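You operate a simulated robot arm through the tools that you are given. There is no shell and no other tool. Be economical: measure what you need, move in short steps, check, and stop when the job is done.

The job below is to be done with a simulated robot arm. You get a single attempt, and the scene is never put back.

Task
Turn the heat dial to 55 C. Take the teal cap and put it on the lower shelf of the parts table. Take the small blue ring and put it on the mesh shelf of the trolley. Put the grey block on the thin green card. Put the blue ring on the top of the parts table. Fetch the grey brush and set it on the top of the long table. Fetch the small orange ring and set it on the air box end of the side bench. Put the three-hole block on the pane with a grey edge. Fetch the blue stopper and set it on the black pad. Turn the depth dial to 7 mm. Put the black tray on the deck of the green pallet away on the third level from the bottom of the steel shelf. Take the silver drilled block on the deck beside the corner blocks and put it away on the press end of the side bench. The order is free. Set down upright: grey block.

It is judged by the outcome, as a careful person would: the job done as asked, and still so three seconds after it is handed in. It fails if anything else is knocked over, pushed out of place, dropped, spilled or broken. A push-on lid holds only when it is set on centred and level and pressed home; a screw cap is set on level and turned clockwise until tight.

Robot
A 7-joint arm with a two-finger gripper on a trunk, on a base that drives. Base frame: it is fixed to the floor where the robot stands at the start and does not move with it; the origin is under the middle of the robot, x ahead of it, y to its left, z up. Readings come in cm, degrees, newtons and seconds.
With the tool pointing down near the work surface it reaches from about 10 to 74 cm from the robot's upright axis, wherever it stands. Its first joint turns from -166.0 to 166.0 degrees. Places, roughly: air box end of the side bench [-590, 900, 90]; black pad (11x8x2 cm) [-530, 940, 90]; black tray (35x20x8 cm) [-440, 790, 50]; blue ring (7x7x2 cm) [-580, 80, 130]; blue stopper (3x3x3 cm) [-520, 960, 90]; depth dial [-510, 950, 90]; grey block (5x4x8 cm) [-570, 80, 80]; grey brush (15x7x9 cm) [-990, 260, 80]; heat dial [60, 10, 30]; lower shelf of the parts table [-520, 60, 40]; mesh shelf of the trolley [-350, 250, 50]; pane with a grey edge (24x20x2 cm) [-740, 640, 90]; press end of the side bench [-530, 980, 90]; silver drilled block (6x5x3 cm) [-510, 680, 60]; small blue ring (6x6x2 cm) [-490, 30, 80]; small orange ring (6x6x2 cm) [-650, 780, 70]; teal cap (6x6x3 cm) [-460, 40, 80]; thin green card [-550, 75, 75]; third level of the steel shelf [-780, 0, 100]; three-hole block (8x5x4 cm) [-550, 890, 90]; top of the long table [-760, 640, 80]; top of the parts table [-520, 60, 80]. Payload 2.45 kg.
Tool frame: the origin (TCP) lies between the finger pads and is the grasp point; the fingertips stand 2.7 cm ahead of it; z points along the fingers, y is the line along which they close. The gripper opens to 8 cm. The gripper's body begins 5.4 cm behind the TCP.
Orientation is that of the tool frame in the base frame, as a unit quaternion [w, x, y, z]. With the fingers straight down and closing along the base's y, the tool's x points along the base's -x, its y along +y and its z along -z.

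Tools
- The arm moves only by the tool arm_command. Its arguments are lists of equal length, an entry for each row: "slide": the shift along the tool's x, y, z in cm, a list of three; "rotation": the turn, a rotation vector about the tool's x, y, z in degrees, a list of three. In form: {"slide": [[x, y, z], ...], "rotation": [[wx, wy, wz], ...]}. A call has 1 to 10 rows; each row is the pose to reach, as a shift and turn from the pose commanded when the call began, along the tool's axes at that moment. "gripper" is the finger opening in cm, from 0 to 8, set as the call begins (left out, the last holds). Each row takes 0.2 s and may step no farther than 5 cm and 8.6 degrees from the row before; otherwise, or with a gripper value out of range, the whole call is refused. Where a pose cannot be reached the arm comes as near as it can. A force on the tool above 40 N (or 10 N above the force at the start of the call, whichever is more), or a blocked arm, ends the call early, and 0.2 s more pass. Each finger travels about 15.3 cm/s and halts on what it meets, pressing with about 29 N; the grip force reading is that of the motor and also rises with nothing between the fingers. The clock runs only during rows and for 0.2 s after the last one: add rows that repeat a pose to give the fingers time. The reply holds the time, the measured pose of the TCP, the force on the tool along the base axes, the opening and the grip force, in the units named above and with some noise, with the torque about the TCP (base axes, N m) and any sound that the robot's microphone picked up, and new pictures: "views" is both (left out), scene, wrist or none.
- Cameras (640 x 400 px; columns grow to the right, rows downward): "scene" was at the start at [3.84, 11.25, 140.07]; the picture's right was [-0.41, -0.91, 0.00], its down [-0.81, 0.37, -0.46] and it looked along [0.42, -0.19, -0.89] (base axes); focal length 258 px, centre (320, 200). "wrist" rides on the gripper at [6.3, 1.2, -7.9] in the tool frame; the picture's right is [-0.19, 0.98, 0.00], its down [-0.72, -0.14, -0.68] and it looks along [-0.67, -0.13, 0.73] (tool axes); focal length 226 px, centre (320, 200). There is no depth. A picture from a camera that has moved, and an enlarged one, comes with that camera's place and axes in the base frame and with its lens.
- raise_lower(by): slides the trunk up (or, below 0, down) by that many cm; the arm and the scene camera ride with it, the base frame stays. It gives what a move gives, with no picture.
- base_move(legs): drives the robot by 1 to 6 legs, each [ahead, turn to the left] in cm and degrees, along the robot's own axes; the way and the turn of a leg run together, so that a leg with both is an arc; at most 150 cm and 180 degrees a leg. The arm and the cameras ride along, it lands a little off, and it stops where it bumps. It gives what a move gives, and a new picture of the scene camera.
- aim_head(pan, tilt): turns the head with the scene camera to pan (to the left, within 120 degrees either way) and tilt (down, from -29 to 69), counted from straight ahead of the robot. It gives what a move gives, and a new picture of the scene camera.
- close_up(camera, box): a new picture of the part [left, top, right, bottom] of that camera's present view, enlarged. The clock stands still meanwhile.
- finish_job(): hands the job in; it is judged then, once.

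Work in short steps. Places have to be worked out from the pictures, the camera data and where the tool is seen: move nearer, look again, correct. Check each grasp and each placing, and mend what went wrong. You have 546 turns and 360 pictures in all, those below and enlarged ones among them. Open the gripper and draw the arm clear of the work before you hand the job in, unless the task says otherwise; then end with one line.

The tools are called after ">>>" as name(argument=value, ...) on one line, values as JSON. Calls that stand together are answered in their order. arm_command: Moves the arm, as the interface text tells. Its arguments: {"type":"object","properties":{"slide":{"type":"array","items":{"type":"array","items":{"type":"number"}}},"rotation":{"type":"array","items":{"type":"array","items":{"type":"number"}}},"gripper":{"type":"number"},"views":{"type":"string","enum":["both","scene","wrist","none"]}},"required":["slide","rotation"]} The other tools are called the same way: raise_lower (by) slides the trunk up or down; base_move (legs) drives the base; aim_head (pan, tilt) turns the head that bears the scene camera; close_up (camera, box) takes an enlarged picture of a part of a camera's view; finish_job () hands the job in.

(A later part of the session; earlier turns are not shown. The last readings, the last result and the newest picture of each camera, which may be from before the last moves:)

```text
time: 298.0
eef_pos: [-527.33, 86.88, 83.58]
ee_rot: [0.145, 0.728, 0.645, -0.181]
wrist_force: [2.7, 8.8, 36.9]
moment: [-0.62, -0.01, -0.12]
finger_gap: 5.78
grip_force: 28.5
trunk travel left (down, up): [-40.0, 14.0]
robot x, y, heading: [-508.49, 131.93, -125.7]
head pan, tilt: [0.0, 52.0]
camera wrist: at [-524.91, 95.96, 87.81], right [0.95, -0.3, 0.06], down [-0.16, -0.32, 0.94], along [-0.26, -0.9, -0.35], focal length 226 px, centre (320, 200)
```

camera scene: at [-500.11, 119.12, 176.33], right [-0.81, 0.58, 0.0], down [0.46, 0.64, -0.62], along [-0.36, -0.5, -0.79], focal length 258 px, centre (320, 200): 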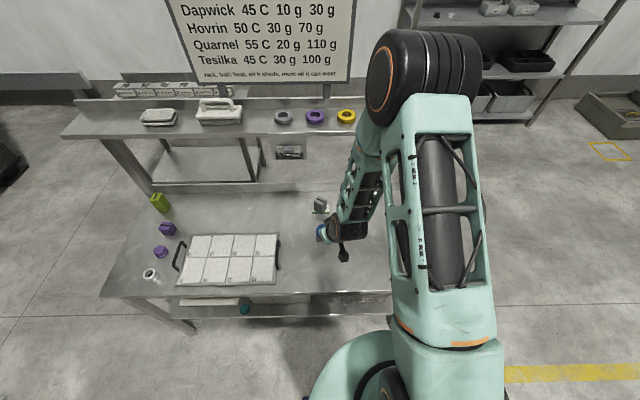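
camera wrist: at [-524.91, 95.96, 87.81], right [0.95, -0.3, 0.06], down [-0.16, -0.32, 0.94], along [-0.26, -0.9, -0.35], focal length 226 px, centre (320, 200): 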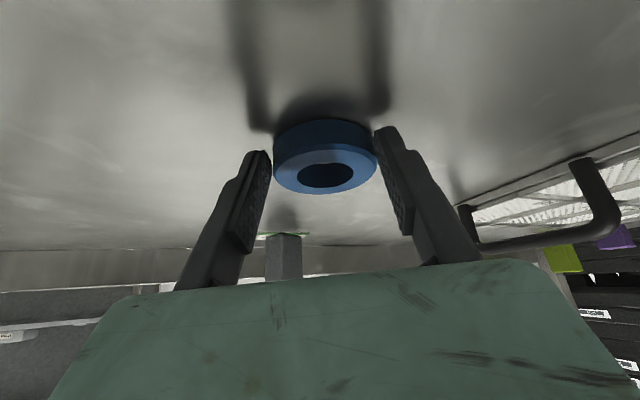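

It's down on the table. I'll ease up, open and withdraw upward.

>>> arm_command(slide=[[-0.15, 0, -0.3], [-0.15, 0, -0.3], [-0.15, 0, -0.3], [-0.15, 0, -0.3]], rotation=[[0, 0, 0], [0, 0, 0], [0, 0, 0], [0, 0, 0]], gripper=8, views="none")

>>> arm_command(slide=[[-0.9, 0, -1.8], [-2.7, 0, -5.4], [-4.5, 0, -9], [-6.3, 0, -12.6], [-8.1, 0, -16.2]], rotation=[[0, 0, 0], [0, 0, 0], [0, 0, 0], [0, 0, 0], [0, 0, 0]], views="wrist")

```text
time: 299.0
eef_pos: [-527.17, 86.73, 83.7]
ee_rot: [0.145, 0.727, 0.647, -0.18]
wrist_force: [-2.1, 2.2, 1.7]
moment: [-0.11, -0.17, 0.1]
finger_gap: 7.16
grip_force: 0.1
trunk travel left (down, up): [-40.0, 14.0]
robot x, y, heading: [-508.35, 131.95, -125.5]
head pan, tilt: [0.0, 52.0]
```

```text
time: 300.2
eef_pos: [-526.72, 87.23, 101.9]
ee_rot: [0.144, 0.728, 0.646, -0.179]
wrist_force: [0.5, 0.7, -0.1]
moment: [-0.02, 0.02, 0.01]
finger_gap: 8.01
grip_force: 0.1
trunk travel left (down, up): [-40.0, 14.0]
robot x, y, heading: [-508.47, 131.77, -125.6]
head pan, tilt: [0.0, 52.0]
camera wrist: at [-524.38, 96.21, 106.18], right [0.95, -0.3, 0.06], down [-0.16, -0.32, 0.93], along [-0.26, -0.9, -0.35], focal length 226 px, centre (320, 200)
```

wrist: 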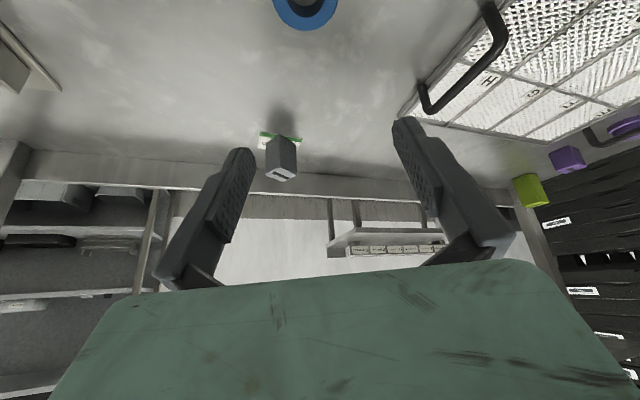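

The blue ring is on the tabletop and the block is still upright on its card. I'll fold the arm and head for the brush.

>>> arm_command(slide=[[1, -1.8, -2.3], [2.1, -3.6, -4.6], [3.1, -5.4, -7], [4.1, -7.2, -9.3], [5.2, -9, -11.6], [6.2, -10.8, -13.9], [6.2, -10.8, -13.9]], rotation=[[0.9, 4.1, 4.2], [1.9, 8.2, 8.4], [2.8, 12.3, 12.6], [3.7, 16.4, 16.8], [4.7, 20.5, 21], [5.6, 24.6, 25.2], [5.6, 24.6, 25.2]], views="none")

>>> aim_head(pan=-70, tilt=15)

```text
time: 301.8
eef_pos: [-535.84, 99.89, 111.59]
ee_rot: [0.004, 0.878, 0.478, -0.017]
wrist_force: [-0.2, 0.7, 1.0]
moment: [0.0, 0.03, 0.0]
finger_gap: 8.0
grip_force: 0.2
trunk travel left (down, up): [-40.0, 14.0]
robot x, y, heading: [-508.08, 131.63, -125.7]
head pan, tilt: [0.0, 52.0]
```

```text
time: 303.2
eef_pos: [-535.81, 99.81, 111.64]
ee_rot: [0.005, 0.878, 0.479, -0.018]
wrist_force: [-0.6, -0.4, 0.2]
moment: [0.01, 0.0, 0.0]
finger_gap: 8.02
grip_force: 0.0
trunk travel left (down, up): [-40.0, 14.0]
robot x, y, heading: [-508.07, 131.7, -125.7]
head pan, tilt: [-70.0, 15.0]
camera scene: at [-504.87, 127.65, 181.97], right [0.27, 0.96, 0.0], down [0.25, -0.07, -0.97], along [-0.93, 0.26, -0.26], focal length 258 px, centre (320, 200)
```

scene: 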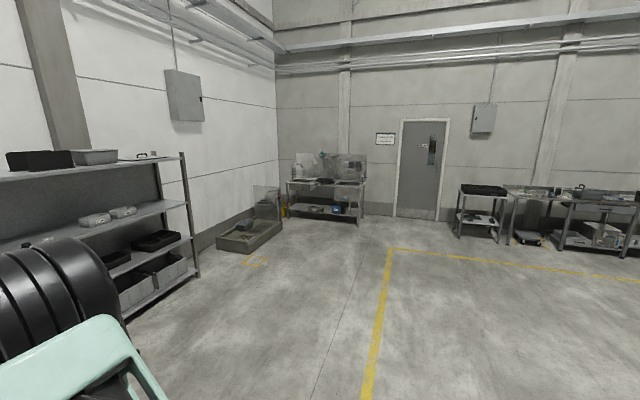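

The brush bench is the one with the sink at the far wall. I'll back away from the table, turn and drive most of the way.

>>> base_move(legs=[[-30, 0], [0, -70], [140, 0], [140, 0]])

>>> aim_head(pan=0, tilt=25)

```text
time: 321.5
eef_pos: [-796.74, 255.99, 111.56]
ee_rot: [-0.006, 0.991, -0.136, -0.016]
wrist_force: [-0.2, 0.0, 0.2]
moment: [0.01, -0.01, 0.01]
finger_gap: 8.01
grip_force: 0.1
trunk travel left (down, up): [-40.0, 14.0]
robot x, y, heading: [-757.74, 239.14, 161.6]
head pan, tilt: [-70.0, 15.0]
camera scene: at [-761.08, 234.59, 181.97], right [1.0, 0.03, 0.0], down [0.01, -0.26, -0.97], along [-0.03, 0.97, -0.26], focal length 258 px, centre (320, 200)
```

scene: 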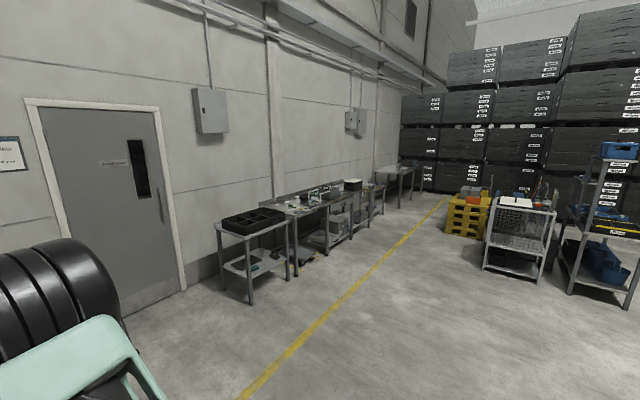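

```text
time: 322.9
eef_pos: [-796.84, 256.01, 111.69]
ee_rot: [-0.007, 0.991, -0.136, -0.016]
wrist_force: [0.4, -0.3, -0.4]
moment: [0.02, -0.01, 0.0]
finger_gap: 8.01
grip_force: 0.1
trunk travel left (down, up): [-40.0, 14.0]
robot x, y, heading: [-758.16, 239.19, 161.7]
head pan, tilt: [0.0, 25.0]
camera scene: at [-769.52, 228.16, 180.35], right [0.32, 0.95, 0.0], down [0.4, -0.13, -0.91], along [-0.86, 0.29, -0.42], focal length 258 px, centre (320, 200)
```

scene: 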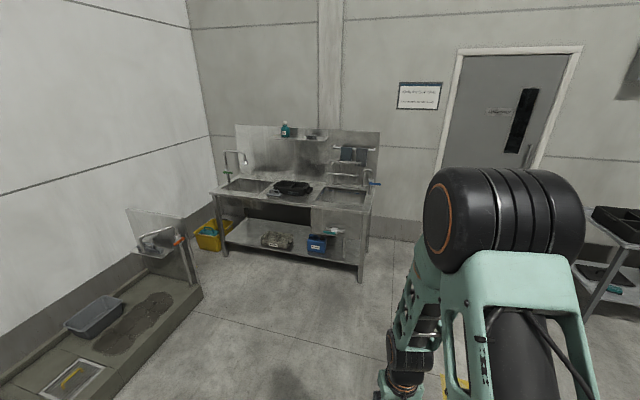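

>>> close_up(camera="scene", box=[190, 110, 400, 280])

```text
2.35 times, centred on (295, 195) of scene
camera zoom: at [-769.52, 228.16, 180.35], right [0.32, 0.95, 0.0], down [0.4, -0.13, -0.91], along [-0.86, 0.29, -0.42], focal length 607 px, centre (379, 212)
```

zoom: 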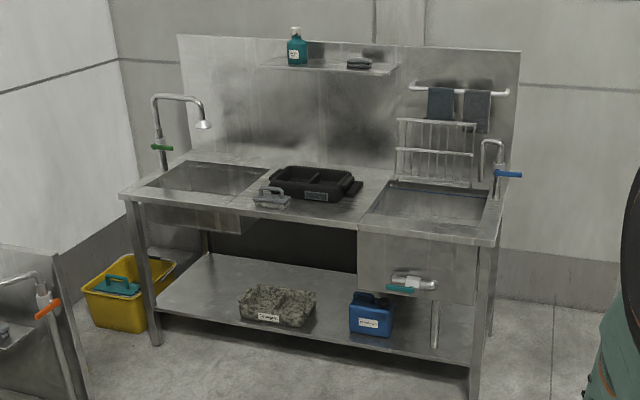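

The grey brush stands near the bench's front edge at about (-989, 257). I'll drive to face it.

>>> base_move(legs=[[0, 21], [130, 0], [48, 0], [0, -37]])

>>> aim_head(pan=0, tilt=50)

```text
time: 335.0
eef_pos: [-970.43, 258.94, 111.48]
ee_rot: [-0.009, 0.961, -0.277, -0.015]
wrist_force: [-0.2, 0.3, 0.5]
moment: [0.0, -0.02, 0.04]
finger_gap: 7.99
grip_force: 0.0
trunk travel left (down, up): [-40.0, 14.0]
robot x, y, heading: [-938.58, 231.82, 145.0]
head pan, tilt: [0.0, 25.0]
camera scene: at [-952.06, 224.44, 180.35], right [0.57, 0.82, 0.0], down [0.35, -0.24, -0.91], along [-0.74, 0.52, -0.42], focal length 258 px, centre (320, 200)
```

scene: 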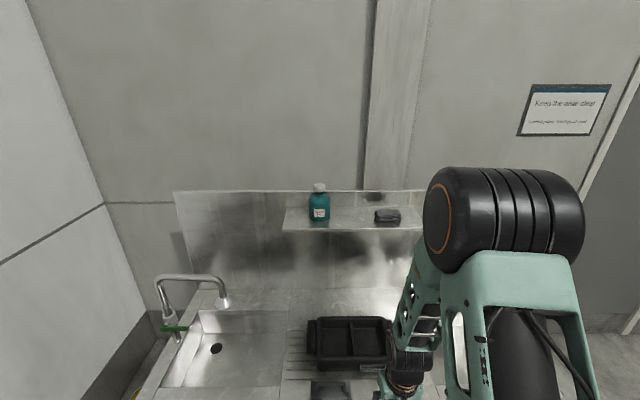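

```text
time: 335.9
eef_pos: [-970.36, 258.83, 111.44]
ee_rot: [-0.009, 0.961, -0.277, -0.015]
wrist_force: [0.3, 0.0, 0.2]
moment: [-0.01, 0.01, 0.01]
finger_gap: 8.0
grip_force: 0.1
trunk travel left (down, up): [-40.0, 14.0]
robot x, y, heading: [-938.46, 231.85, 145.2]
head pan, tilt: [0.0, 50.0]
camera scene: at [-950.83, 223.55, 176.6], right [0.57, 0.82, 0.0], down [0.63, -0.44, -0.64], along [-0.53, 0.37, -0.77], focal length 258 px, centre (320, 200)
```

scene: 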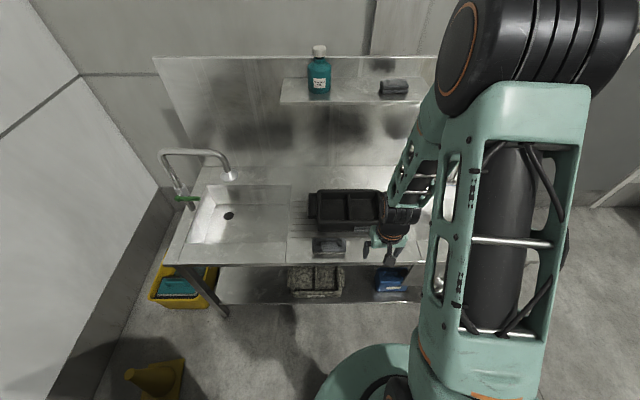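

>>> close_up(camera="scene", box=[280, 180, 400, 280])

```text
4.00 times, centred on (340, 230) of scene
camera zoom: at [-950.83, 223.55, 176.6], right [0.57, 0.82, 0.0], down [0.63, -0.44, -0.64], along [-0.53, 0.37, -0.77], focal length 1032 px, centre (240, 80)
```

zoom: 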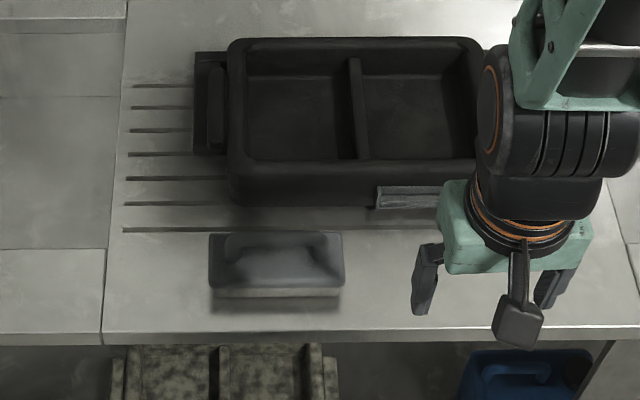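

The brush has an arched handle along the bench. I'll hover over it tool-down, yawed 85° so the fingers close across the handle.

>>> arm_command(slide=[[-1.7, 1.3, 0.5], [-3.4, 2.6, 1], [-5.1, 3.8, 2], [-6.8, 5.1, 3], [-8.5, 6.4, 4], [-10.1, 7.7, 5], [-11.8, 9, 6], [-13.5, 10.2, 7.5], [-15.2, 11.5, 9], [-16.9, 12.8, 10.5]], rotation=[[0, 0, -8.5], [0, 0, -17], [0, 0, -25.5], [0, 0, -34], [0, 0, -42.5], [0, 0, -51], [0, 0, -59.5], [0, 0, -68], [0, 0, -76.5], [0, 0, -85]], gripper=5.5)

```text
time: 338.1
eef_pos: [-991.73, 257.32, 101.49]
ee_rot: [-0.018, 0.895, 0.446, -0.005]
wrist_force: [-0.1, 0.2, -0.6]
moment: [-0.02, -0.01, 0.01]
finger_gap: 5.48
grip_force: 0.0
trunk travel left (down, up): [-40.0, 14.0]
robot x, y, heading: [-938.2, 231.58, 145.0]
head pan, tilt: [0.0, 50.0]
camera scene: at [-950.91, 223.58, 176.59], right [0.57, 0.82, 0.0], down [0.63, -0.44, -0.64], along [-0.53, 0.37, -0.77], focal length 258 px, centre (320, 200)
camera wrist: at [-986.78, 261.49, 109.41], right [0.67, -0.74, -0.03], down [-0.53, -0.51, 0.68], along [-0.52, -0.44, -0.73], focal length 226 px, centre (320, 200)
```

scene: 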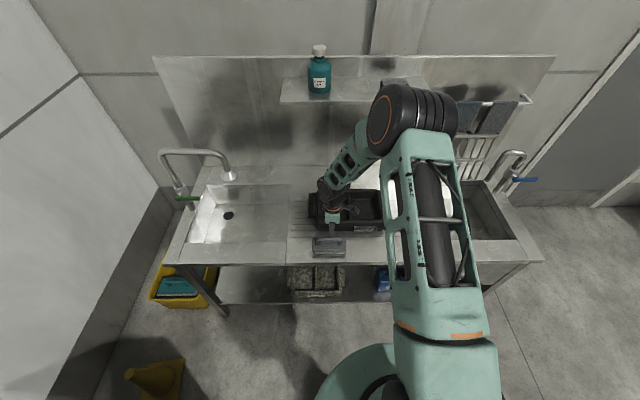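
wrist: 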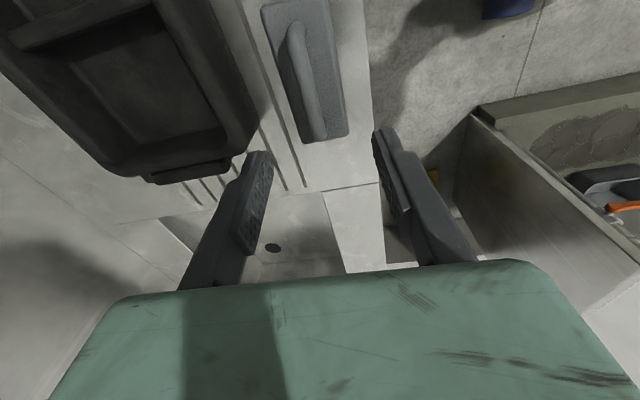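

The handle centre is at (-992.4, 258.8) and the fingers are square to it. I'll lower to straddle the handle.

>>> arm_command(slide=[[0.8, -1.4, 3], [0.8, -1.4, 6.5], [0.8, -1.4, 10], [0.8, -1.4, 12], [0.8, -1.4, 13], [0.8, -1.4, 13]], rotation=[[0, 0, 0], [0, 0, 0], [0, 0, 0], [0, 0, 0], [0, 0, 0], [0, 0, 0]], views="wrist")

```text
time: 339.4
eef_pos: [-992.49, 259.21, 88.54]
ee_rot: [-0.017, 0.895, 0.445, -0.005]
wrist_force: [-0.1, 0.1, 0.3]
moment: [0.04, 0.01, 0.05]
finger_gap: 5.51
grip_force: 0.2
trunk travel left (down, up): [-40.0, 14.0]
robot x, y, heading: [-937.87, 231.88, 145.0]
head pan, tilt: [0.0, 50.0]
camera wrist: at [-987.54, 263.28, 96.39], right [0.67, -0.75, -0.04], down [-0.53, -0.51, 0.68], along [-0.53, -0.44, -0.73], focal length 226 px, centre (320, 200)
```

wrist: 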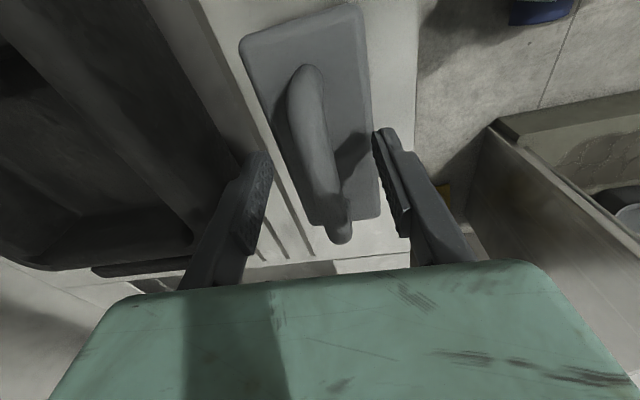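

The handle lies between the pads, so I'll close.

>>> arm_command(slide=[[0, 0, 0], [0, 0, 0], [0, 0, 0]], rotation=[[0, 0, 0], [0, 0, 0], [0, 0, 0]], gripper=0.5, views="wrist")

```text
time: 340.2
eef_pos: [-992.63, 259.08, 88.47]
ee_rot: [-0.017, 0.895, 0.446, -0.004]
wrist_force: [-0.2, -0.6, 0.7]
moment: [0.01, -0.01, -0.02]
finger_gap: 1.51
grip_force: 29.3
trunk travel left (down, up): [-40.0, 14.0]
robot x, y, heading: [-937.9, 231.4, 144.8]
head pan, tilt: [0.0, 50.0]
camera wrist: at [-987.53, 263.28, 96.4], right [0.67, -0.75, -0.04], down [-0.53, -0.5, 0.68], along [-0.53, -0.44, -0.73], focal length 226 px, centre (320, 200)
```

wrist: 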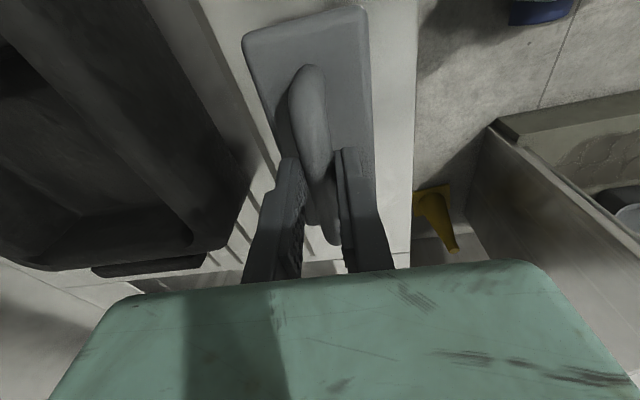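

The handle is gripped at 1.5 cm. I'll lift.

>>> arm_command(slide=[[0, 0, -1], [0, 0, -3], [0, 0, -6], [0, 0, -9], [0, 0, -13]], rotation=[[0, 0, 0], [0, 0, 0], [0, 0, 0], [0, 0, 0], [0, 0, 0]], views="wrist")

```text
time: 341.4
eef_pos: [-992.22, 258.7, 101.68]
ee_rot: [-0.017, 0.895, 0.446, -0.004]
wrist_force: [0.7, -0.9, -2.5]
moment: [0.02, 0.05, -0.01]
finger_gap: 1.51
grip_force: 29.3
trunk travel left (down, up): [-40.0, 14.0]
robot x, y, heading: [-938.36, 232.04, 145.0]
head pan, tilt: [0.0, 50.0]
camera wrist: at [-987.2, 262.81, 109.48], right [0.67, -0.75, -0.04], down [-0.53, -0.5, 0.68], along [-0.53, -0.43, -0.73], focal length 226 px, centre (320, 200)
```

wrist: 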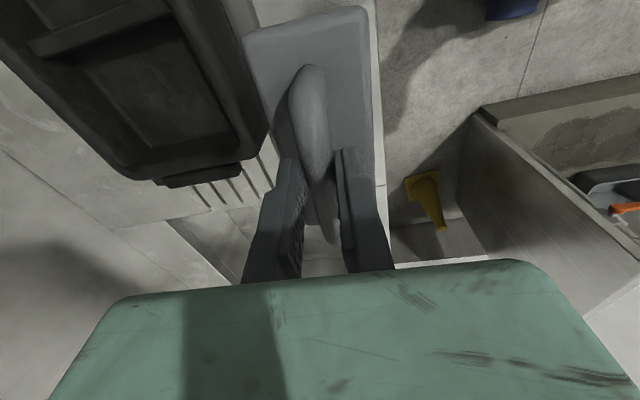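

The brush is held level. I'll retract it over the robot's front and then drive towards the long table.

>>> arm_command(slide=[[2.2, 2.1, -0.5], [4.4, 4.2, -1], [6.6, 6.3, -1.5], [8.8, 8.4, -2], [11, 10.5, -2.5], [13.1, 12.6, -3], [15.3, 14.7, -3.5], [17.5, 16.8, -3.5]], rotation=[[0, 0, 8.4], [0, 0, 16.8], [0, 0, 25.2], [0, 0, 33.6], [0, 0, 42], [0, 0, 50.4], [0, 0, 58.8], [0, 0, 67.2]], views="none")

>>> aim_head(pan=-90, tilt=20)

```text
time: 343.2
eef_pos: [-968.24, 262.53, 104.61]
ee_rot: [-0.011, 0.992, -0.125, -0.013]
wrist_force: [0.5, -0.1, -2.3]
moment: [-0.02, 0.0, -0.02]
finger_gap: 1.54
grip_force: 29.3
trunk travel left (down, up): [-40.0, 14.0]
robot x, y, heading: [-937.92, 231.95, 144.9]
head pan, tilt: [0.0, 50.0]
```

```text
time: 344.9
eef_pos: [-968.21, 262.58, 104.57]
ee_rot: [-0.012, 0.992, -0.124, -0.013]
wrist_force: [0.0, -0.7, -1.5]
moment: [-0.03, -0.01, 0.0]
finger_gap: 1.52
grip_force: 28.5
trunk travel left (down, up): [-40.0, 14.0]
robot x, y, heading: [-938.1, 231.82, 144.9]
head pan, tilt: [-90.0, 20.0]
camera scene: at [-939.2, 226.78, 181.16], right [0.82, -0.57, 0.0], down [-0.2, -0.28, -0.94], along [0.54, 0.77, -0.34], focal length 258 px, centre (320, 200)
```

scene: 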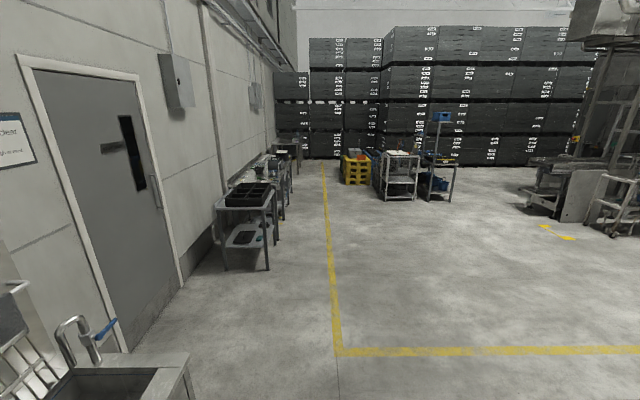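

I'll back off, turn right and drive up the floor beside the wall tables to the long table.

>>> base_move(legs=[[-25, 0], [0, -87.5], [130, 0], [122, 0], [0, 8.5], [130, 0]])

>>> aim_head(pan=40, tilt=25)

```text
time: 369.2
eef_pos: [-710.53, 587.73, 104.61]
ee_rot: [0.017, -0.694, 0.72, 0.003]
wrist_force: [0.3, 0.5, -1.6]
moment: [-0.04, 0.0, -0.01]
finger_gap: 1.53
grip_force: 28.9
trunk travel left (down, up): [-40.0, 14.0]
robot x, y, heading: [-733.95, 551.75, 67.1]
head pan, tilt: [-90.0, 20.0]
camera scene: at [-739.36, 551.67, 181.16], right [-0.39, -0.92, 0.0], down [-0.32, 0.13, -0.94], along [0.87, -0.36, -0.34], focal length 258 px, centre (320, 200)
```

scene: 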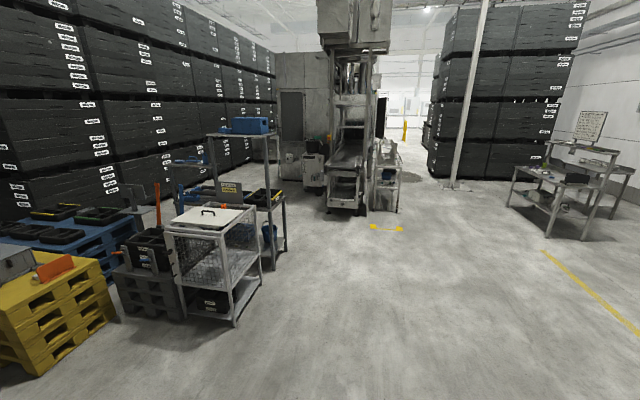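

```text
time: 371.3
eef_pos: [-710.56, 587.79, 104.7]
ee_rot: [0.018, -0.694, 0.72, 0.003]
wrist_force: [0.5, 0.2, -1.0]
moment: [0.01, -0.02, -0.01]
finger_gap: 1.52
grip_force: 28.7
trunk travel left (down, up): [-40.0, 14.0]
robot x, y, heading: [-734.22, 552.18, 66.9]
head pan, tilt: [40.0, 25.0]
camera scene: at [-750.68, 564.04, 180.35], right [0.96, 0.29, 0.0], down [0.12, -0.4, -0.91], along [-0.27, 0.87, -0.42], focal length 258 px, centre (320, 200)
```

scene: 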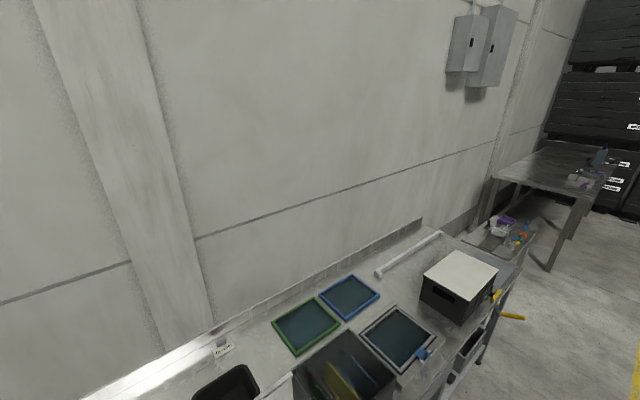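

The long table is at my left with the coloured-edge panes on it. I'll look down to find its edge and free space.

>>> aim_head(pan=55, tilt=45)

```text
time: 372.1
eef_pos: [-710.58, 587.72, 104.52]
ee_rot: [0.018, -0.694, 0.72, 0.003]
wrist_force: [0.6, -0.5, -1.4]
moment: [-0.03, 0.01, 0.03]
finger_gap: 1.5
grip_force: 29.0
trunk travel left (down, up): [-40.0, 14.0]
robot x, y, heading: [-734.01, 551.74, 67.0]
head pan, tilt: [55.0, 45.0]
camera scene: at [-752.29, 562.13, 177.3], right [0.85, 0.53, 0.0], down [0.38, -0.6, -0.71], along [-0.38, 0.6, -0.71], focal length 258 px, centre (320, 200)
```

scene: 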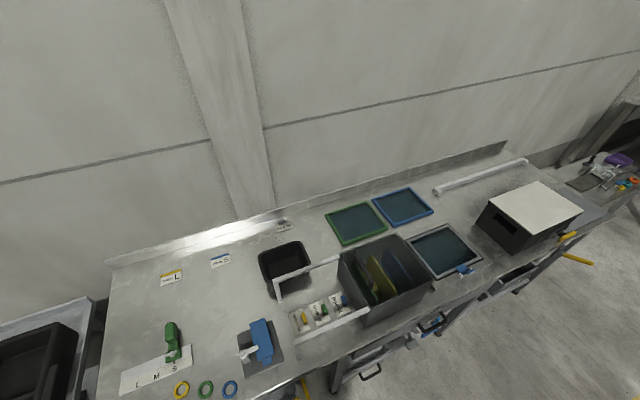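

There's free space at the left half of the table near (-805, 572). I'll raise the trunk, back up a little and turn to face it.

>>> raise_lower(by=14)

>>> base_move(legs=[[-20, 0], [0, 80]])

>>> aim_head(pan=10, tilt=50)

```text
time: 373.8
eef_pos: [-710.57, 587.8, 118.51]
ee_rot: [0.018, -0.694, 0.72, 0.003]
wrist_force: [1.4, 0.7, -2.0]
moment: [-0.02, 0.0, 0.02]
finger_gap: 1.52
grip_force: 29.1
trunk travel left (down, up): [-54.0, 0.0]
robot x, y, heading: [-734.42, 551.72, 67.1]
head pan, tilt: [55.0, 45.0]
```

```text
time: 379.0
eef_pos: [-773.7, 562.34, 118.7]
ee_rot: [-0.011, 0.995, -0.103, -0.014]
wrist_force: [-0.3, -0.7, -2.0]
moment: [-0.01, -0.04, -0.02]
finger_gap: 1.5
grip_force: 28.9
trunk travel left (down, up): [-54.0, 0.0]
robot x, y, heading: [-742.28, 532.9, 147.3]
head pan, tilt: [55.0, 45.0]
camera scene: at [-755.63, 516.89, 191.29], right [-0.38, 0.92, 0.0], down [0.65, 0.27, -0.71], along [-0.65, -0.27, -0.71], focal length 258 px, centre (320, 200)
```

scene: 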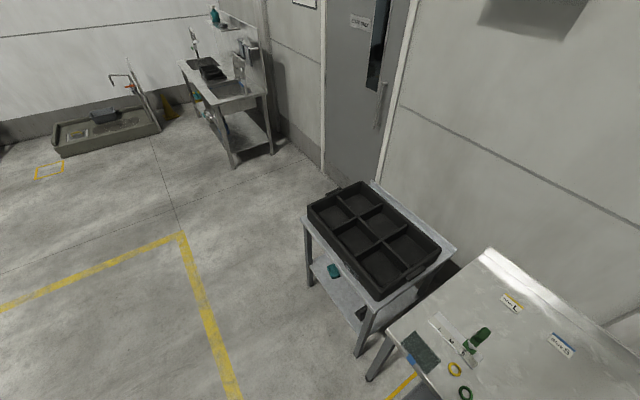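

```text
time: 380.1
eef_pos: [-773.61, 562.44, 118.66]
ee_rot: [-0.011, 0.994, -0.103, -0.014]
wrist_force: [-0.4, -0.2, -2.1]
moment: [0.01, -0.04, 0.01]
finger_gap: 1.5
grip_force: 29.4
trunk travel left (down, up): [-54.0, 0.0]
robot x, y, heading: [-741.97, 532.84, 147.6]
head pan, tilt: [10.0, 50.0]
camera scene: at [-755.23, 522.95, 190.6], right [0.38, 0.92, 0.0], down [0.71, -0.29, -0.64], along [-0.59, 0.25, -0.77], focal length 258 px, centre (320, 200)
```

scene: 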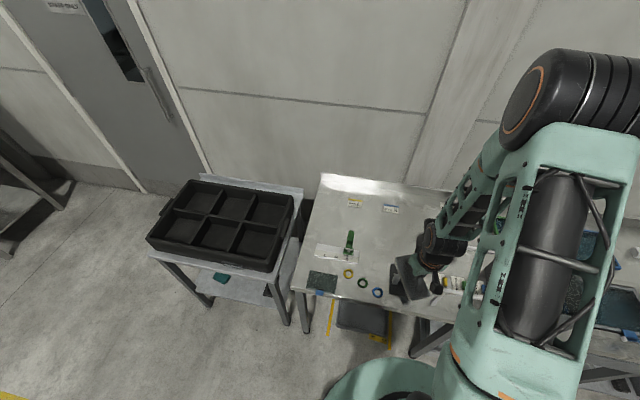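

The spot at (-803, 577) is clear. I'll move the brush over it.

>>> arm_command(slide=[[-4, -1, 0], [-8, -2, 0], [-12, -3, 1], [-16, -4, 2], [-20, -5, 3.5], [-24, -6.2, 5], [-28, -7.3, 6.5], [-31.8, -8.3, 8], [-31.8, -8.3, 8]], rotation=[[0, 0, 0], [0, 0, 0], [0, 0, 0], [0, 0, 0], [0, 0, 0], [0, 0, 0], [0, 0, 0], [0, 0, 0], [0, 0, 0]])

```text
time: 382.1
eef_pos: [-803.26, 577.26, 111.89]
ee_rot: [-0.011, 0.995, -0.103, -0.015]
wrist_force: [0.1, 0.5, -2.5]
moment: [-0.03, -0.04, 0.01]
finger_gap: 1.48
grip_force: 29.2
trunk travel left (down, up): [-54.0, 0.0]
robot x, y, heading: [-742.2, 532.98, 147.5]
head pan, tilt: [10.0, 50.0]
camera scene: at [-755.13, 522.91, 190.61], right [0.38, 0.92, 0.0], down [0.71, -0.29, -0.64], along [-0.59, 0.25, -0.77], focal length 258 px, centre (320, 200)
camera wrist: at [-797.11, 574.56, 119.66], right [-0.39, -0.92, -0.01], down [-0.66, 0.27, 0.7], along [-0.65, 0.28, -0.71], focal length 226 px, centre (320, 200)
```

scene: 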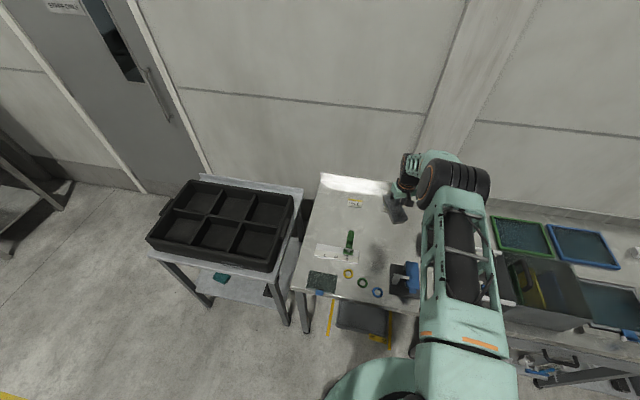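
wrist: 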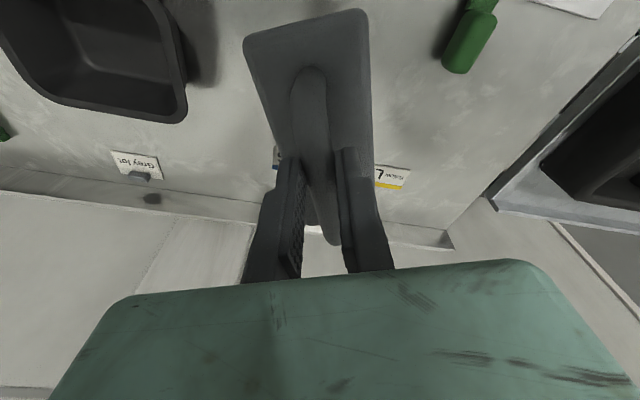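

Clear below. I'll lower the brush to the table.

>>> arm_command(slide=[[0, 0, 4.5], [0, 0, 9], [0, 0, 13.5], [0, 0, 18], [0, 0, 21], [0, 0, 22], [0, 0, 22.6], [0, 0, 23.2], [0, 0, 23.8], [0, 0, 24.4]], rotation=[[0, 0, 0], [0, 0, 0], [0, 0, 0], [0, 0, 0], [0, 0, 0], [0, 0, 0], [0, 0, 0], [0, 0, 0], [0, 0, 0], [0, 0, 0]], views="wrist")

```text
time: 384.3
eef_pos: [-800.05, 575.81, 92.14]
ee_rot: [-0.013, 0.994, -0.103, -0.017]
wrist_force: [-11.8, 1.7, 32.1]
moment: [0.07, 0.26, 0.0]
finger_gap: 1.53
grip_force: 28.5
out of reach, approached as far as the arm can: row 3, 4, 5, 6, 7, 8, 9, 10
trunk travel left (down, up): [-54.0, 0.0]
robot x, y, heading: [-742.46, 533.03, 147.5]
head pan, tilt: [10.0, 50.0]
camera wrist: at [-793.86, 573.03, 99.81], right [-0.39, -0.92, -0.01], down [-0.65, 0.27, 0.71], along [-0.65, 0.29, -0.7], focal length 226 px, centre (320, 200)
```

wrist: 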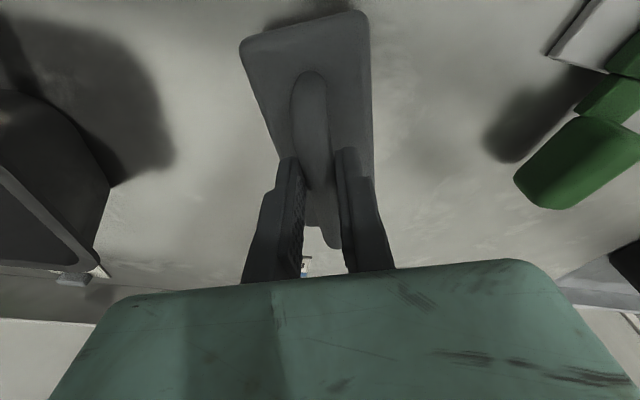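

There's a contact force of 32 N, so the brush seems to have reached the table. I'll ease up slightly to verify.

>>> arm_command(slide=[[0, 0, -0.3], [0, 0, -0.3]], rotation=[[0, 0, 0], [0, 0, 0]], views="none")

>>> close_up(camera="scene", box=[330, 160, 450, 300])

```text
time: 384.9
eef_pos: [-799.9, 575.7, 92.19]
ee_rot: [-0.01, 0.994, -0.104, -0.014]
wrist_force: [-5.8, 3.7, 19.2]
moment: [0.11, 0.31, -0.01]
finger_gap: 1.5
grip_force: 29.1
trunk travel left (down, up): [-54.0, 0.0]
robot x, y, heading: [-742.45, 532.96, 147.5]
head pan, tilt: [10.0, 50.0]
```

```text
2.86 times, centred on (390, 230) of scene
camera zoom: at [-755.12, 522.86, 190.6], right [0.38, 0.92, 0.0], down [0.71, -0.29, -0.64], along [-0.59, 0.25, -0.77], focal length 737 px, centre (120, 114)
```

zoom: 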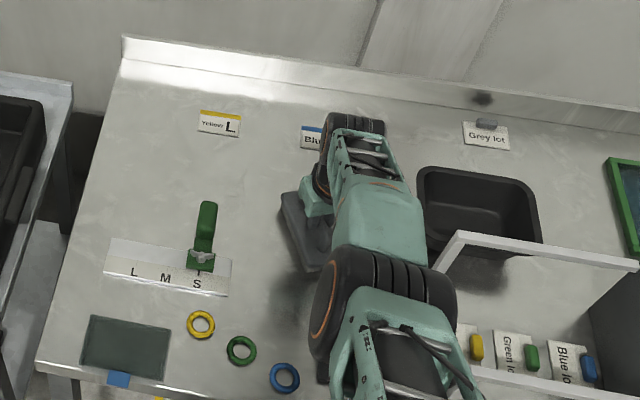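

The force falls as I lift, so the brush is resting on the table. I'll open and rise.

>>> arm_command(slide=[[0, 0, -0.2], [0, 0, -0.2], [0, 0, -0.2]], rotation=[[0, 0, 0], [0, 0, 0], [0, 0, 0]], gripper=5, views="none")

>>> arm_command(slide=[[0, 0, -2], [0, 0, -6], [0, 0, -10], [1, 0, -14], [3, 0, -18]], rotation=[[0, 0, 0], [0, 0, 0], [0, 0, 0], [0, 0, 0], [0, 0, 0]])

```text
time: 385.7
eef_pos: [-799.86, 575.6, 92.28]
ee_rot: [-0.011, 0.995, -0.103, -0.014]
wrist_force: [-0.7, 0.9, -0.4]
moment: [0.0, 0.02, 0.02]
finger_gap: 5.02
grip_force: 0.1
trunk travel left (down, up): [-54.0, 0.0]
robot x, y, heading: [-742.43, 532.69, 147.3]
head pan, tilt: [10.0, 50.0]
```

```text
time: 386.9
eef_pos: [-804.34, 580.26, 106.86]
ee_rot: [-0.011, 0.994, -0.104, -0.013]
wrist_force: [0.2, -0.2, -0.7]
moment: [0.01, -0.01, 0.02]
finger_gap: 5.0
grip_force: 0.1
out of reach, approached as far as the arm can: row 1, 2, 3, 4, 5
trunk travel left (down, up): [-54.0, 0.0]
robot x, y, heading: [-742.12, 532.81, 147.6]
head pan, tilt: [10.0, 50.0]
camera scene: at [-755.16, 522.99, 190.6], right [0.38, 0.92, 0.0], down [0.71, -0.29, -0.64], along [-0.59, 0.25, -0.77], focal length 258 px, centre (320, 200)
camera wrist: at [-798.23, 577.65, 114.65], right [-0.39, -0.92, -0.01], down [-0.66, 0.27, 0.7], along [-0.64, 0.28, -0.71], focal length 226 px, centre (320, 200)
```

scene: 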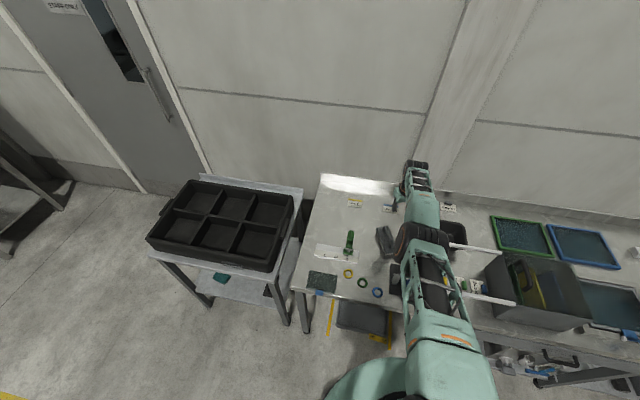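
wrist: 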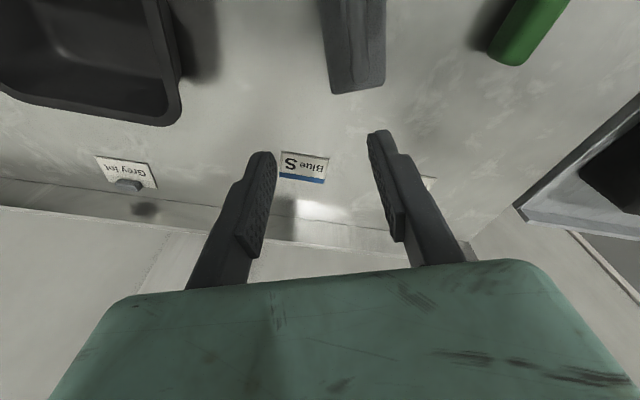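

The brush is on the long table. I'll fold the arm back up and in.

>>> arm_command(slide=[[2, 0, -4], [6, 1.5, -6], [10, 3.2, -8], [14, 5, -9.5], [18, 7, -11], [22, 9, -11], [26, 11, -11], [30.5, 13, -11], [34.9, 15, -11]], rotation=[[0, 0, 0], [0, 0, 0], [0, 0, 0], [0, 0, 0], [0, 0, 0], [0, 0, 0], [0, 0, 0], [0, 0, 0], [0, 0, 0]], views="scene")

```text
time: 388.9
eef_pos: [-800.06, 583.15, 102.69]
ee_rot: [-0.011, 0.994, -0.104, -0.013]
wrist_force: [-0.1, 0.2, 0.7]
moment: [-0.02, -0.05, 0.01]
finger_gap: 4.99
grip_force: 0.0
out of reach, approached as far as the arm can: row 1, 2, 3, 4, 5, 6, 7, 8, 9
trunk travel left (down, up): [-54.0, 0.0]
robot x, y, heading: [-742.51, 532.83, 147.6]
head pan, tilt: [10.0, 50.0]
camera scene: at [-755.21, 523.04, 190.6], right [0.38, 0.92, 0.0], down [0.71, -0.29, -0.64], along [-0.59, 0.25, -0.77], focal length 258 px, centre (320, 200)
```

scene: 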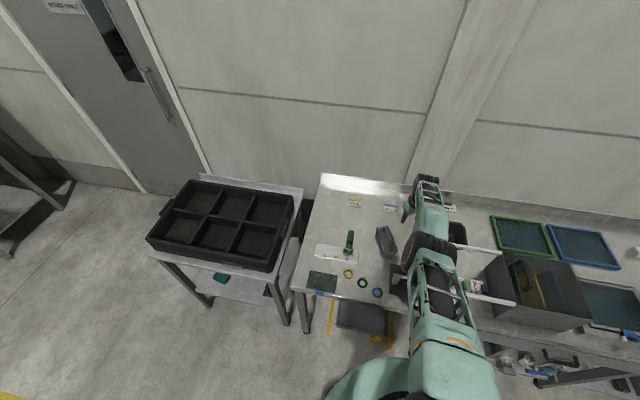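

The arm is stuck near a joint limit. I'll try a small straight lift first.

>>> arm_command(slide=[[0, 0, -2], [0, 0, -4], [0, 0, -7], [0, 0, -10]], rotation=[[0, 0, 0], [0, 0, 0], [0, 0, 0], [0, 0, 0]], views="none")

```text
time: 389.9
eef_pos: [-802.99, 584.35, 112.13]
ee_rot: [-0.009, 0.994, -0.104, -0.013]
wrist_force: [0.3, 0.9, 0.2]
moment: [0.04, 0.02, 0.01]
finger_gap: 5.0
grip_force: 0.0
out of reach, approached as far as the arm can: row 1, 2, 3, 4
trunk travel left (down, up): [-54.0, 0.0]
robot x, y, heading: [-742.38, 532.72, 147.7]
head pan, tilt: [10.0, 50.0]
```

It rises. I'll keep going up and then try a yaw to the left while retracting.

>>> arm_command(slide=[[0, 0, -3], [0, 0, -6], [0, 0, -10], [0, 0, -14]], rotation=[[0, 0, 0], [0, 0, 0], [0, 0, 0], [0, 0, 0]], views="none")

>>> arm_command(slide=[[3, 0, 0], [6, 0, 0], [9, 0, 0], [12, 0, 0], [15, 0, 0]], rotation=[[0, 0, 0], [0, 0, 0], [0, 0, 0], [0, 0, 0], [0, 0, 0]], views="scene")

```text
time: 390.9
eef_pos: [-804.6, 585.65, 126.05]
ee_rot: [-0.01, 0.994, -0.103, -0.014]
wrist_force: [0.7, -0.3, -0.4]
moment: [0.02, 0.03, 0.01]
finger_gap: 5.02
grip_force: 0.1
out of reach, approached as far as the arm can: row 1, 2, 3, 4
trunk travel left (down, up): [-54.0, 0.0]
robot x, y, heading: [-742.08, 533.12, 147.7]
head pan, tilt: [10.0, 50.0]
```

```text
time: 392.1
eef_pos: [-798.2, 592.22, 124.51]
ee_rot: [-0.009, 0.995, -0.104, -0.013]
wrist_force: [0.0, 0.7, -0.6]
moment: [-0.01, 0.04, 0.0]
finger_gap: 5.01
grip_force: 0.1
out of reach, approached as far as the arm can: row 1, 2, 3, 4, 5
trunk travel left (down, up): [-54.0, 0.0]
robot x, y, heading: [-742.3, 532.88, 147.8]
head pan, tilt: [10.0, 50.0]
camera scene: at [-755.03, 523.16, 190.62], right [0.38, 0.92, 0.0], down [0.71, -0.29, -0.64], along [-0.59, 0.25, -0.77], focal length 258 px, centre (320, 200)
```

scene: 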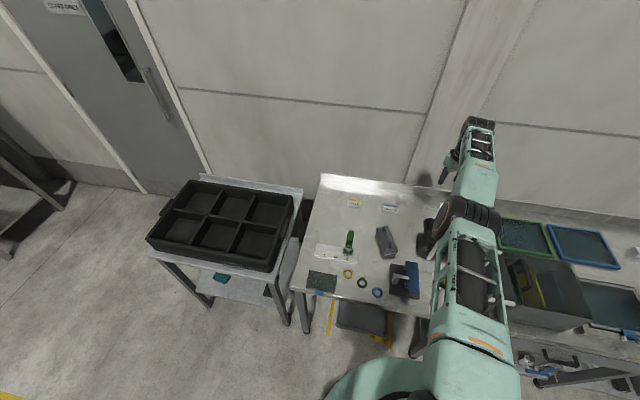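

The brush sits well. The arm looks fully stretched, so I'll change the hand orientation to get the elbow bending again.

>>> arm_command(slide=[[1, 0, 0], [2, 0, 0], [3, 0, 0], [4, 0, 0], [6, 0, 0]], rotation=[[0, -6, -5], [0, -12, -10], [0, -18, -15], [0, -24, -20], [0, -30, -25]], views="scene")

```text
time: 393.3
eef_pos: [-798.41, 599.2, 123.29]
ee_rot: [-0.039, 0.956, 0.119, -0.267]
wrist_force: [0.2, -0.4, -0.5]
moment: [0.02, -0.01, -0.01]
finger_gap: 5.0
grip_force: 0.0
out of reach, approached as far as the arm can: row 1, 2, 3, 4, 5
trunk travel left (down, up): [-54.0, 0.0]
robot x, y, heading: [-742.02, 533.23, 147.5]
head pan, tilt: [10.0, 50.0]
camera scene: at [-755.08, 523.1, 190.62], right [0.38, 0.92, 0.0], down [0.71, -0.29, -0.64], along [-0.59, 0.25, -0.77], focal length 258 px, centre (320, 200)
```

scene: 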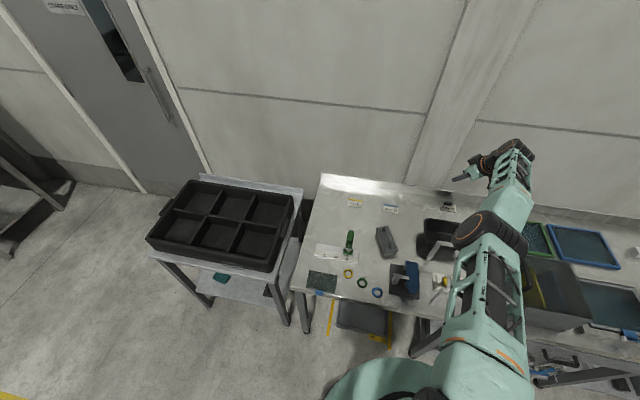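

It's bending now. I'll retract towards the robot.

>>> arm_command(slide=[[0.6, 3.4, -1.6], [1.1, 6.9, -3.2], [1.7, 10.3, -4.8], [2.2, 13.8, -6.4], [2.8, 17.2, -8], [3.4, 20.6, -9.6], [4, 24, -11.2]], rotation=[[0, 0, 0], [0, 0, 0], [0, 0, 0], [0, 0, 0], [0, 0, 0], [0, 0, 0], [0, 0, 0]], views="scene")

```text
time: 394.9
eef_pos: [-799.12, 598.76, 123.32]
ee_rot: [-0.04, 0.956, 0.119, -0.266]
wrist_force: [0.1, -0.7, 0.5]
moment: [0.01, 0.0, -0.02]
finger_gap: 4.99
grip_force: 0.0
out of reach, approached as far as the arm can: row 1, 2, 3, 4, 5, 6, 7
trunk travel left (down, up): [-54.0, 0.0]
robot x, y, heading: [-742.35, 533.12, 147.5]
head pan, tilt: [10.0, 50.0]
camera scene: at [-755.24, 522.95, 190.59], right [0.38, 0.92, 0.0], down [0.71, -0.29, -0.64], along [-0.59, 0.25, -0.77], focal length 258 px, centre (320, 200)
```

scene: 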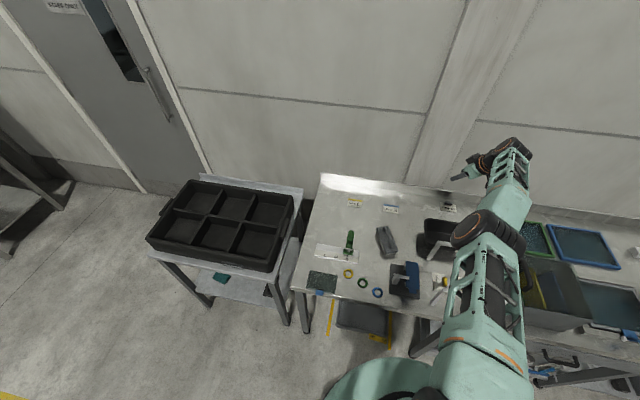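

>>> arm_command(slide=[[-3.5, -0.6, -4], [-6, -1.2, -7], [-8, -1.8, -10]], rotation=[[0, 0, 0], [0, 0, 0], [0, 0, 0]], views="none")

```text
refused: row 1 steps farther than a row can; nothing moved
```

I'll go straight up in base terms to find a free direction.

>>> arm_command(slide=[[-2, -0.6, -3.4], [-4, -1.1, -6.8], [-6, -1.7, -10.3], [-8, -2.2, -13.7]], rotation=[[0, 0, 0], [0, 0, 0], [0, 0, 0], [0, 0, 0]], views="none")

>>> arm_command(slide=[[0.5, 3.4, 0], [1, 6.8, 0], [1.5, 10.2, 0]], rotation=[[0, 0, 0], [0, 0, 0], [0, 0, 0]], views="scene")

```text
time: 395.9
eef_pos: [-799.18, 599.05, 139.94]
ee_rot: [-0.039, 0.956, 0.118, -0.265]
wrist_force: [0.3, 0.4, 0.3]
moment: [-0.01, 0.02, -0.03]
finger_gap: 5.02
grip_force: 0.0
out of reach, approached as far as the arm can: row 1, 2, 3, 4
trunk travel left (down, up): [-54.0, 0.0]
robot x, y, heading: [-742.1, 532.76, 147.5]
head pan, tilt: [10.0, 50.0]
```

```text
time: 396.7
eef_pos: [-801.53, 597.77, 138.31]
ee_rot: [-0.039, 0.956, 0.119, -0.266]
wrist_force: [0.5, -0.5, -0.2]
moment: [0.0, -0.01, -0.02]
finger_gap: 5.0
grip_force: 0.0
out of reach, approached as far as the arm can: row 1, 2, 3
trunk travel left (down, up): [-54.0, 0.0]
robot x, y, heading: [-742.32, 532.8, 147.5]
head pan, tilt: [10.0, 50.0]
camera scene: at [-755.34, 522.89, 190.58], right [0.38, 0.92, 0.0], down [0.71, -0.29, -0.64], along [-0.59, 0.25, -0.77], focal length 258 px, centre (320, 200)
```

scene: 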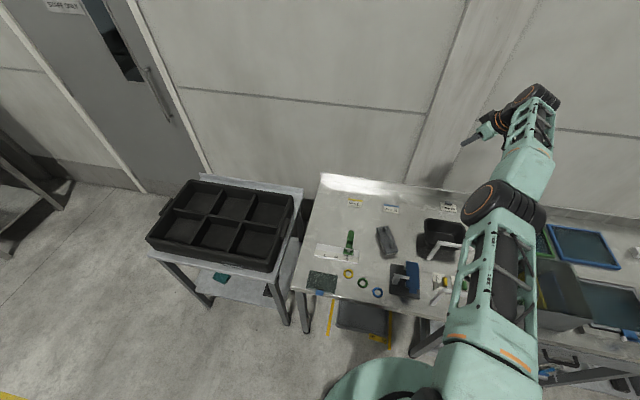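

Up works. I'll try right and up, the direction that freed the elbow before.

>>> arm_command(slide=[[1.8, -2.8, -2.1], [3.6, -5.6, -4.2], [5.4, -8.4, -6.3], [7.2, -11.2, -8.4], [9, -14, -10.5]], rotation=[[0, 0, 0], [0, 0, 0], [0, 0, 0], [0, 0, 0], [0, 0, 0]], views="none")

>>> arm_command(slide=[[2, 3, -2], [4, 6, -4], [6, 9, -6]], rotation=[[0, 0, 0], [0, 0, 0], [0, 0, 0]], views="none")

```text
time: 397.9
eef_pos: [-788.28, 605.26, 143.31]
ee_rot: [-0.039, 0.956, 0.119, -0.266]
wrist_force: [1.2, -0.4, 0.2]
moment: [0.0, -0.01, 0.0]
finger_gap: 5.01
grip_force: 0.1
out of reach, approached as far as the arm can: row 1, 2, 3, 4, 5
trunk travel left (down, up): [-54.0, 0.0]
robot x, y, heading: [-742.39, 533.17, 147.5]
head pan, tilt: [10.0, 50.0]
```

```text
time: 398.7
eef_pos: [-777.9, 597.77, 144.57]
ee_rot: [-0.041, 0.956, 0.118, -0.267]
wrist_force: [0.7, -1.0, 0.2]
moment: [0.0, 0.07, -0.02]
finger_gap: 5.02
grip_force: 0.1
trunk travel left (down, up): [-54.0, 0.0]
robot x, y, heading: [-742.02, 533.2, 147.5]
head pan, tilt: [10.0, 50.0]
```

Free again. I'll fold home, tool-down.

>>> arm_command(slide=[[0.9, 4.4, 0.9], [1.9, 8.8, 1.9], [2.8, 13.2, 2.9], [3.8, 17.6, 3.9], [4.7, 22, 4.8], [5.7, 26.3, 5.8], [6.6, 30.7, 6.8], [7.6, 35.1, 7.8], [8.5, 39.5, 8.7], [9.5, 43.9, 9.7]], rotation=[[0.9, 3, 3.1], [1.7, 6, 6.2], [2.6, 9.1, 9.4], [3.4, 12.1, 12.5], [4.3, 15.1, 15.6], [5.2, 18.1, 18.7], [6, 21.1, 21.8], [6.9, 24.2, 25], [7.7, 27.2, 28.1], [8.6, 30.2, 31.2]], views="scene")

```text
time: 400.9
eef_pos: [-766.67, 557.74, 124.95]
ee_rot: [-0.068, 0.982, -0.175, -0.019]
wrist_force: [0.8, -0.3, -0.3]
moment: [0.04, 0.01, 0.02]
finger_gap: 5.02
grip_force: 0.1
trunk travel left (down, up): [-54.0, 0.0]
robot x, y, heading: [-741.95, 533.17, 147.5]
head pan, tilt: [10.0, 50.0]
camera scene: at [-755.4, 522.77, 190.58], right [0.38, 0.92, 0.0], down [0.71, -0.29, -0.64], along [-0.59, 0.25, -0.77], focal length 258 px, centre (320, 200)
```

scene: 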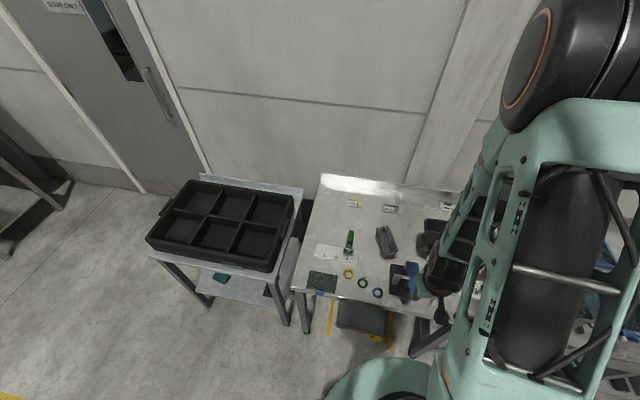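

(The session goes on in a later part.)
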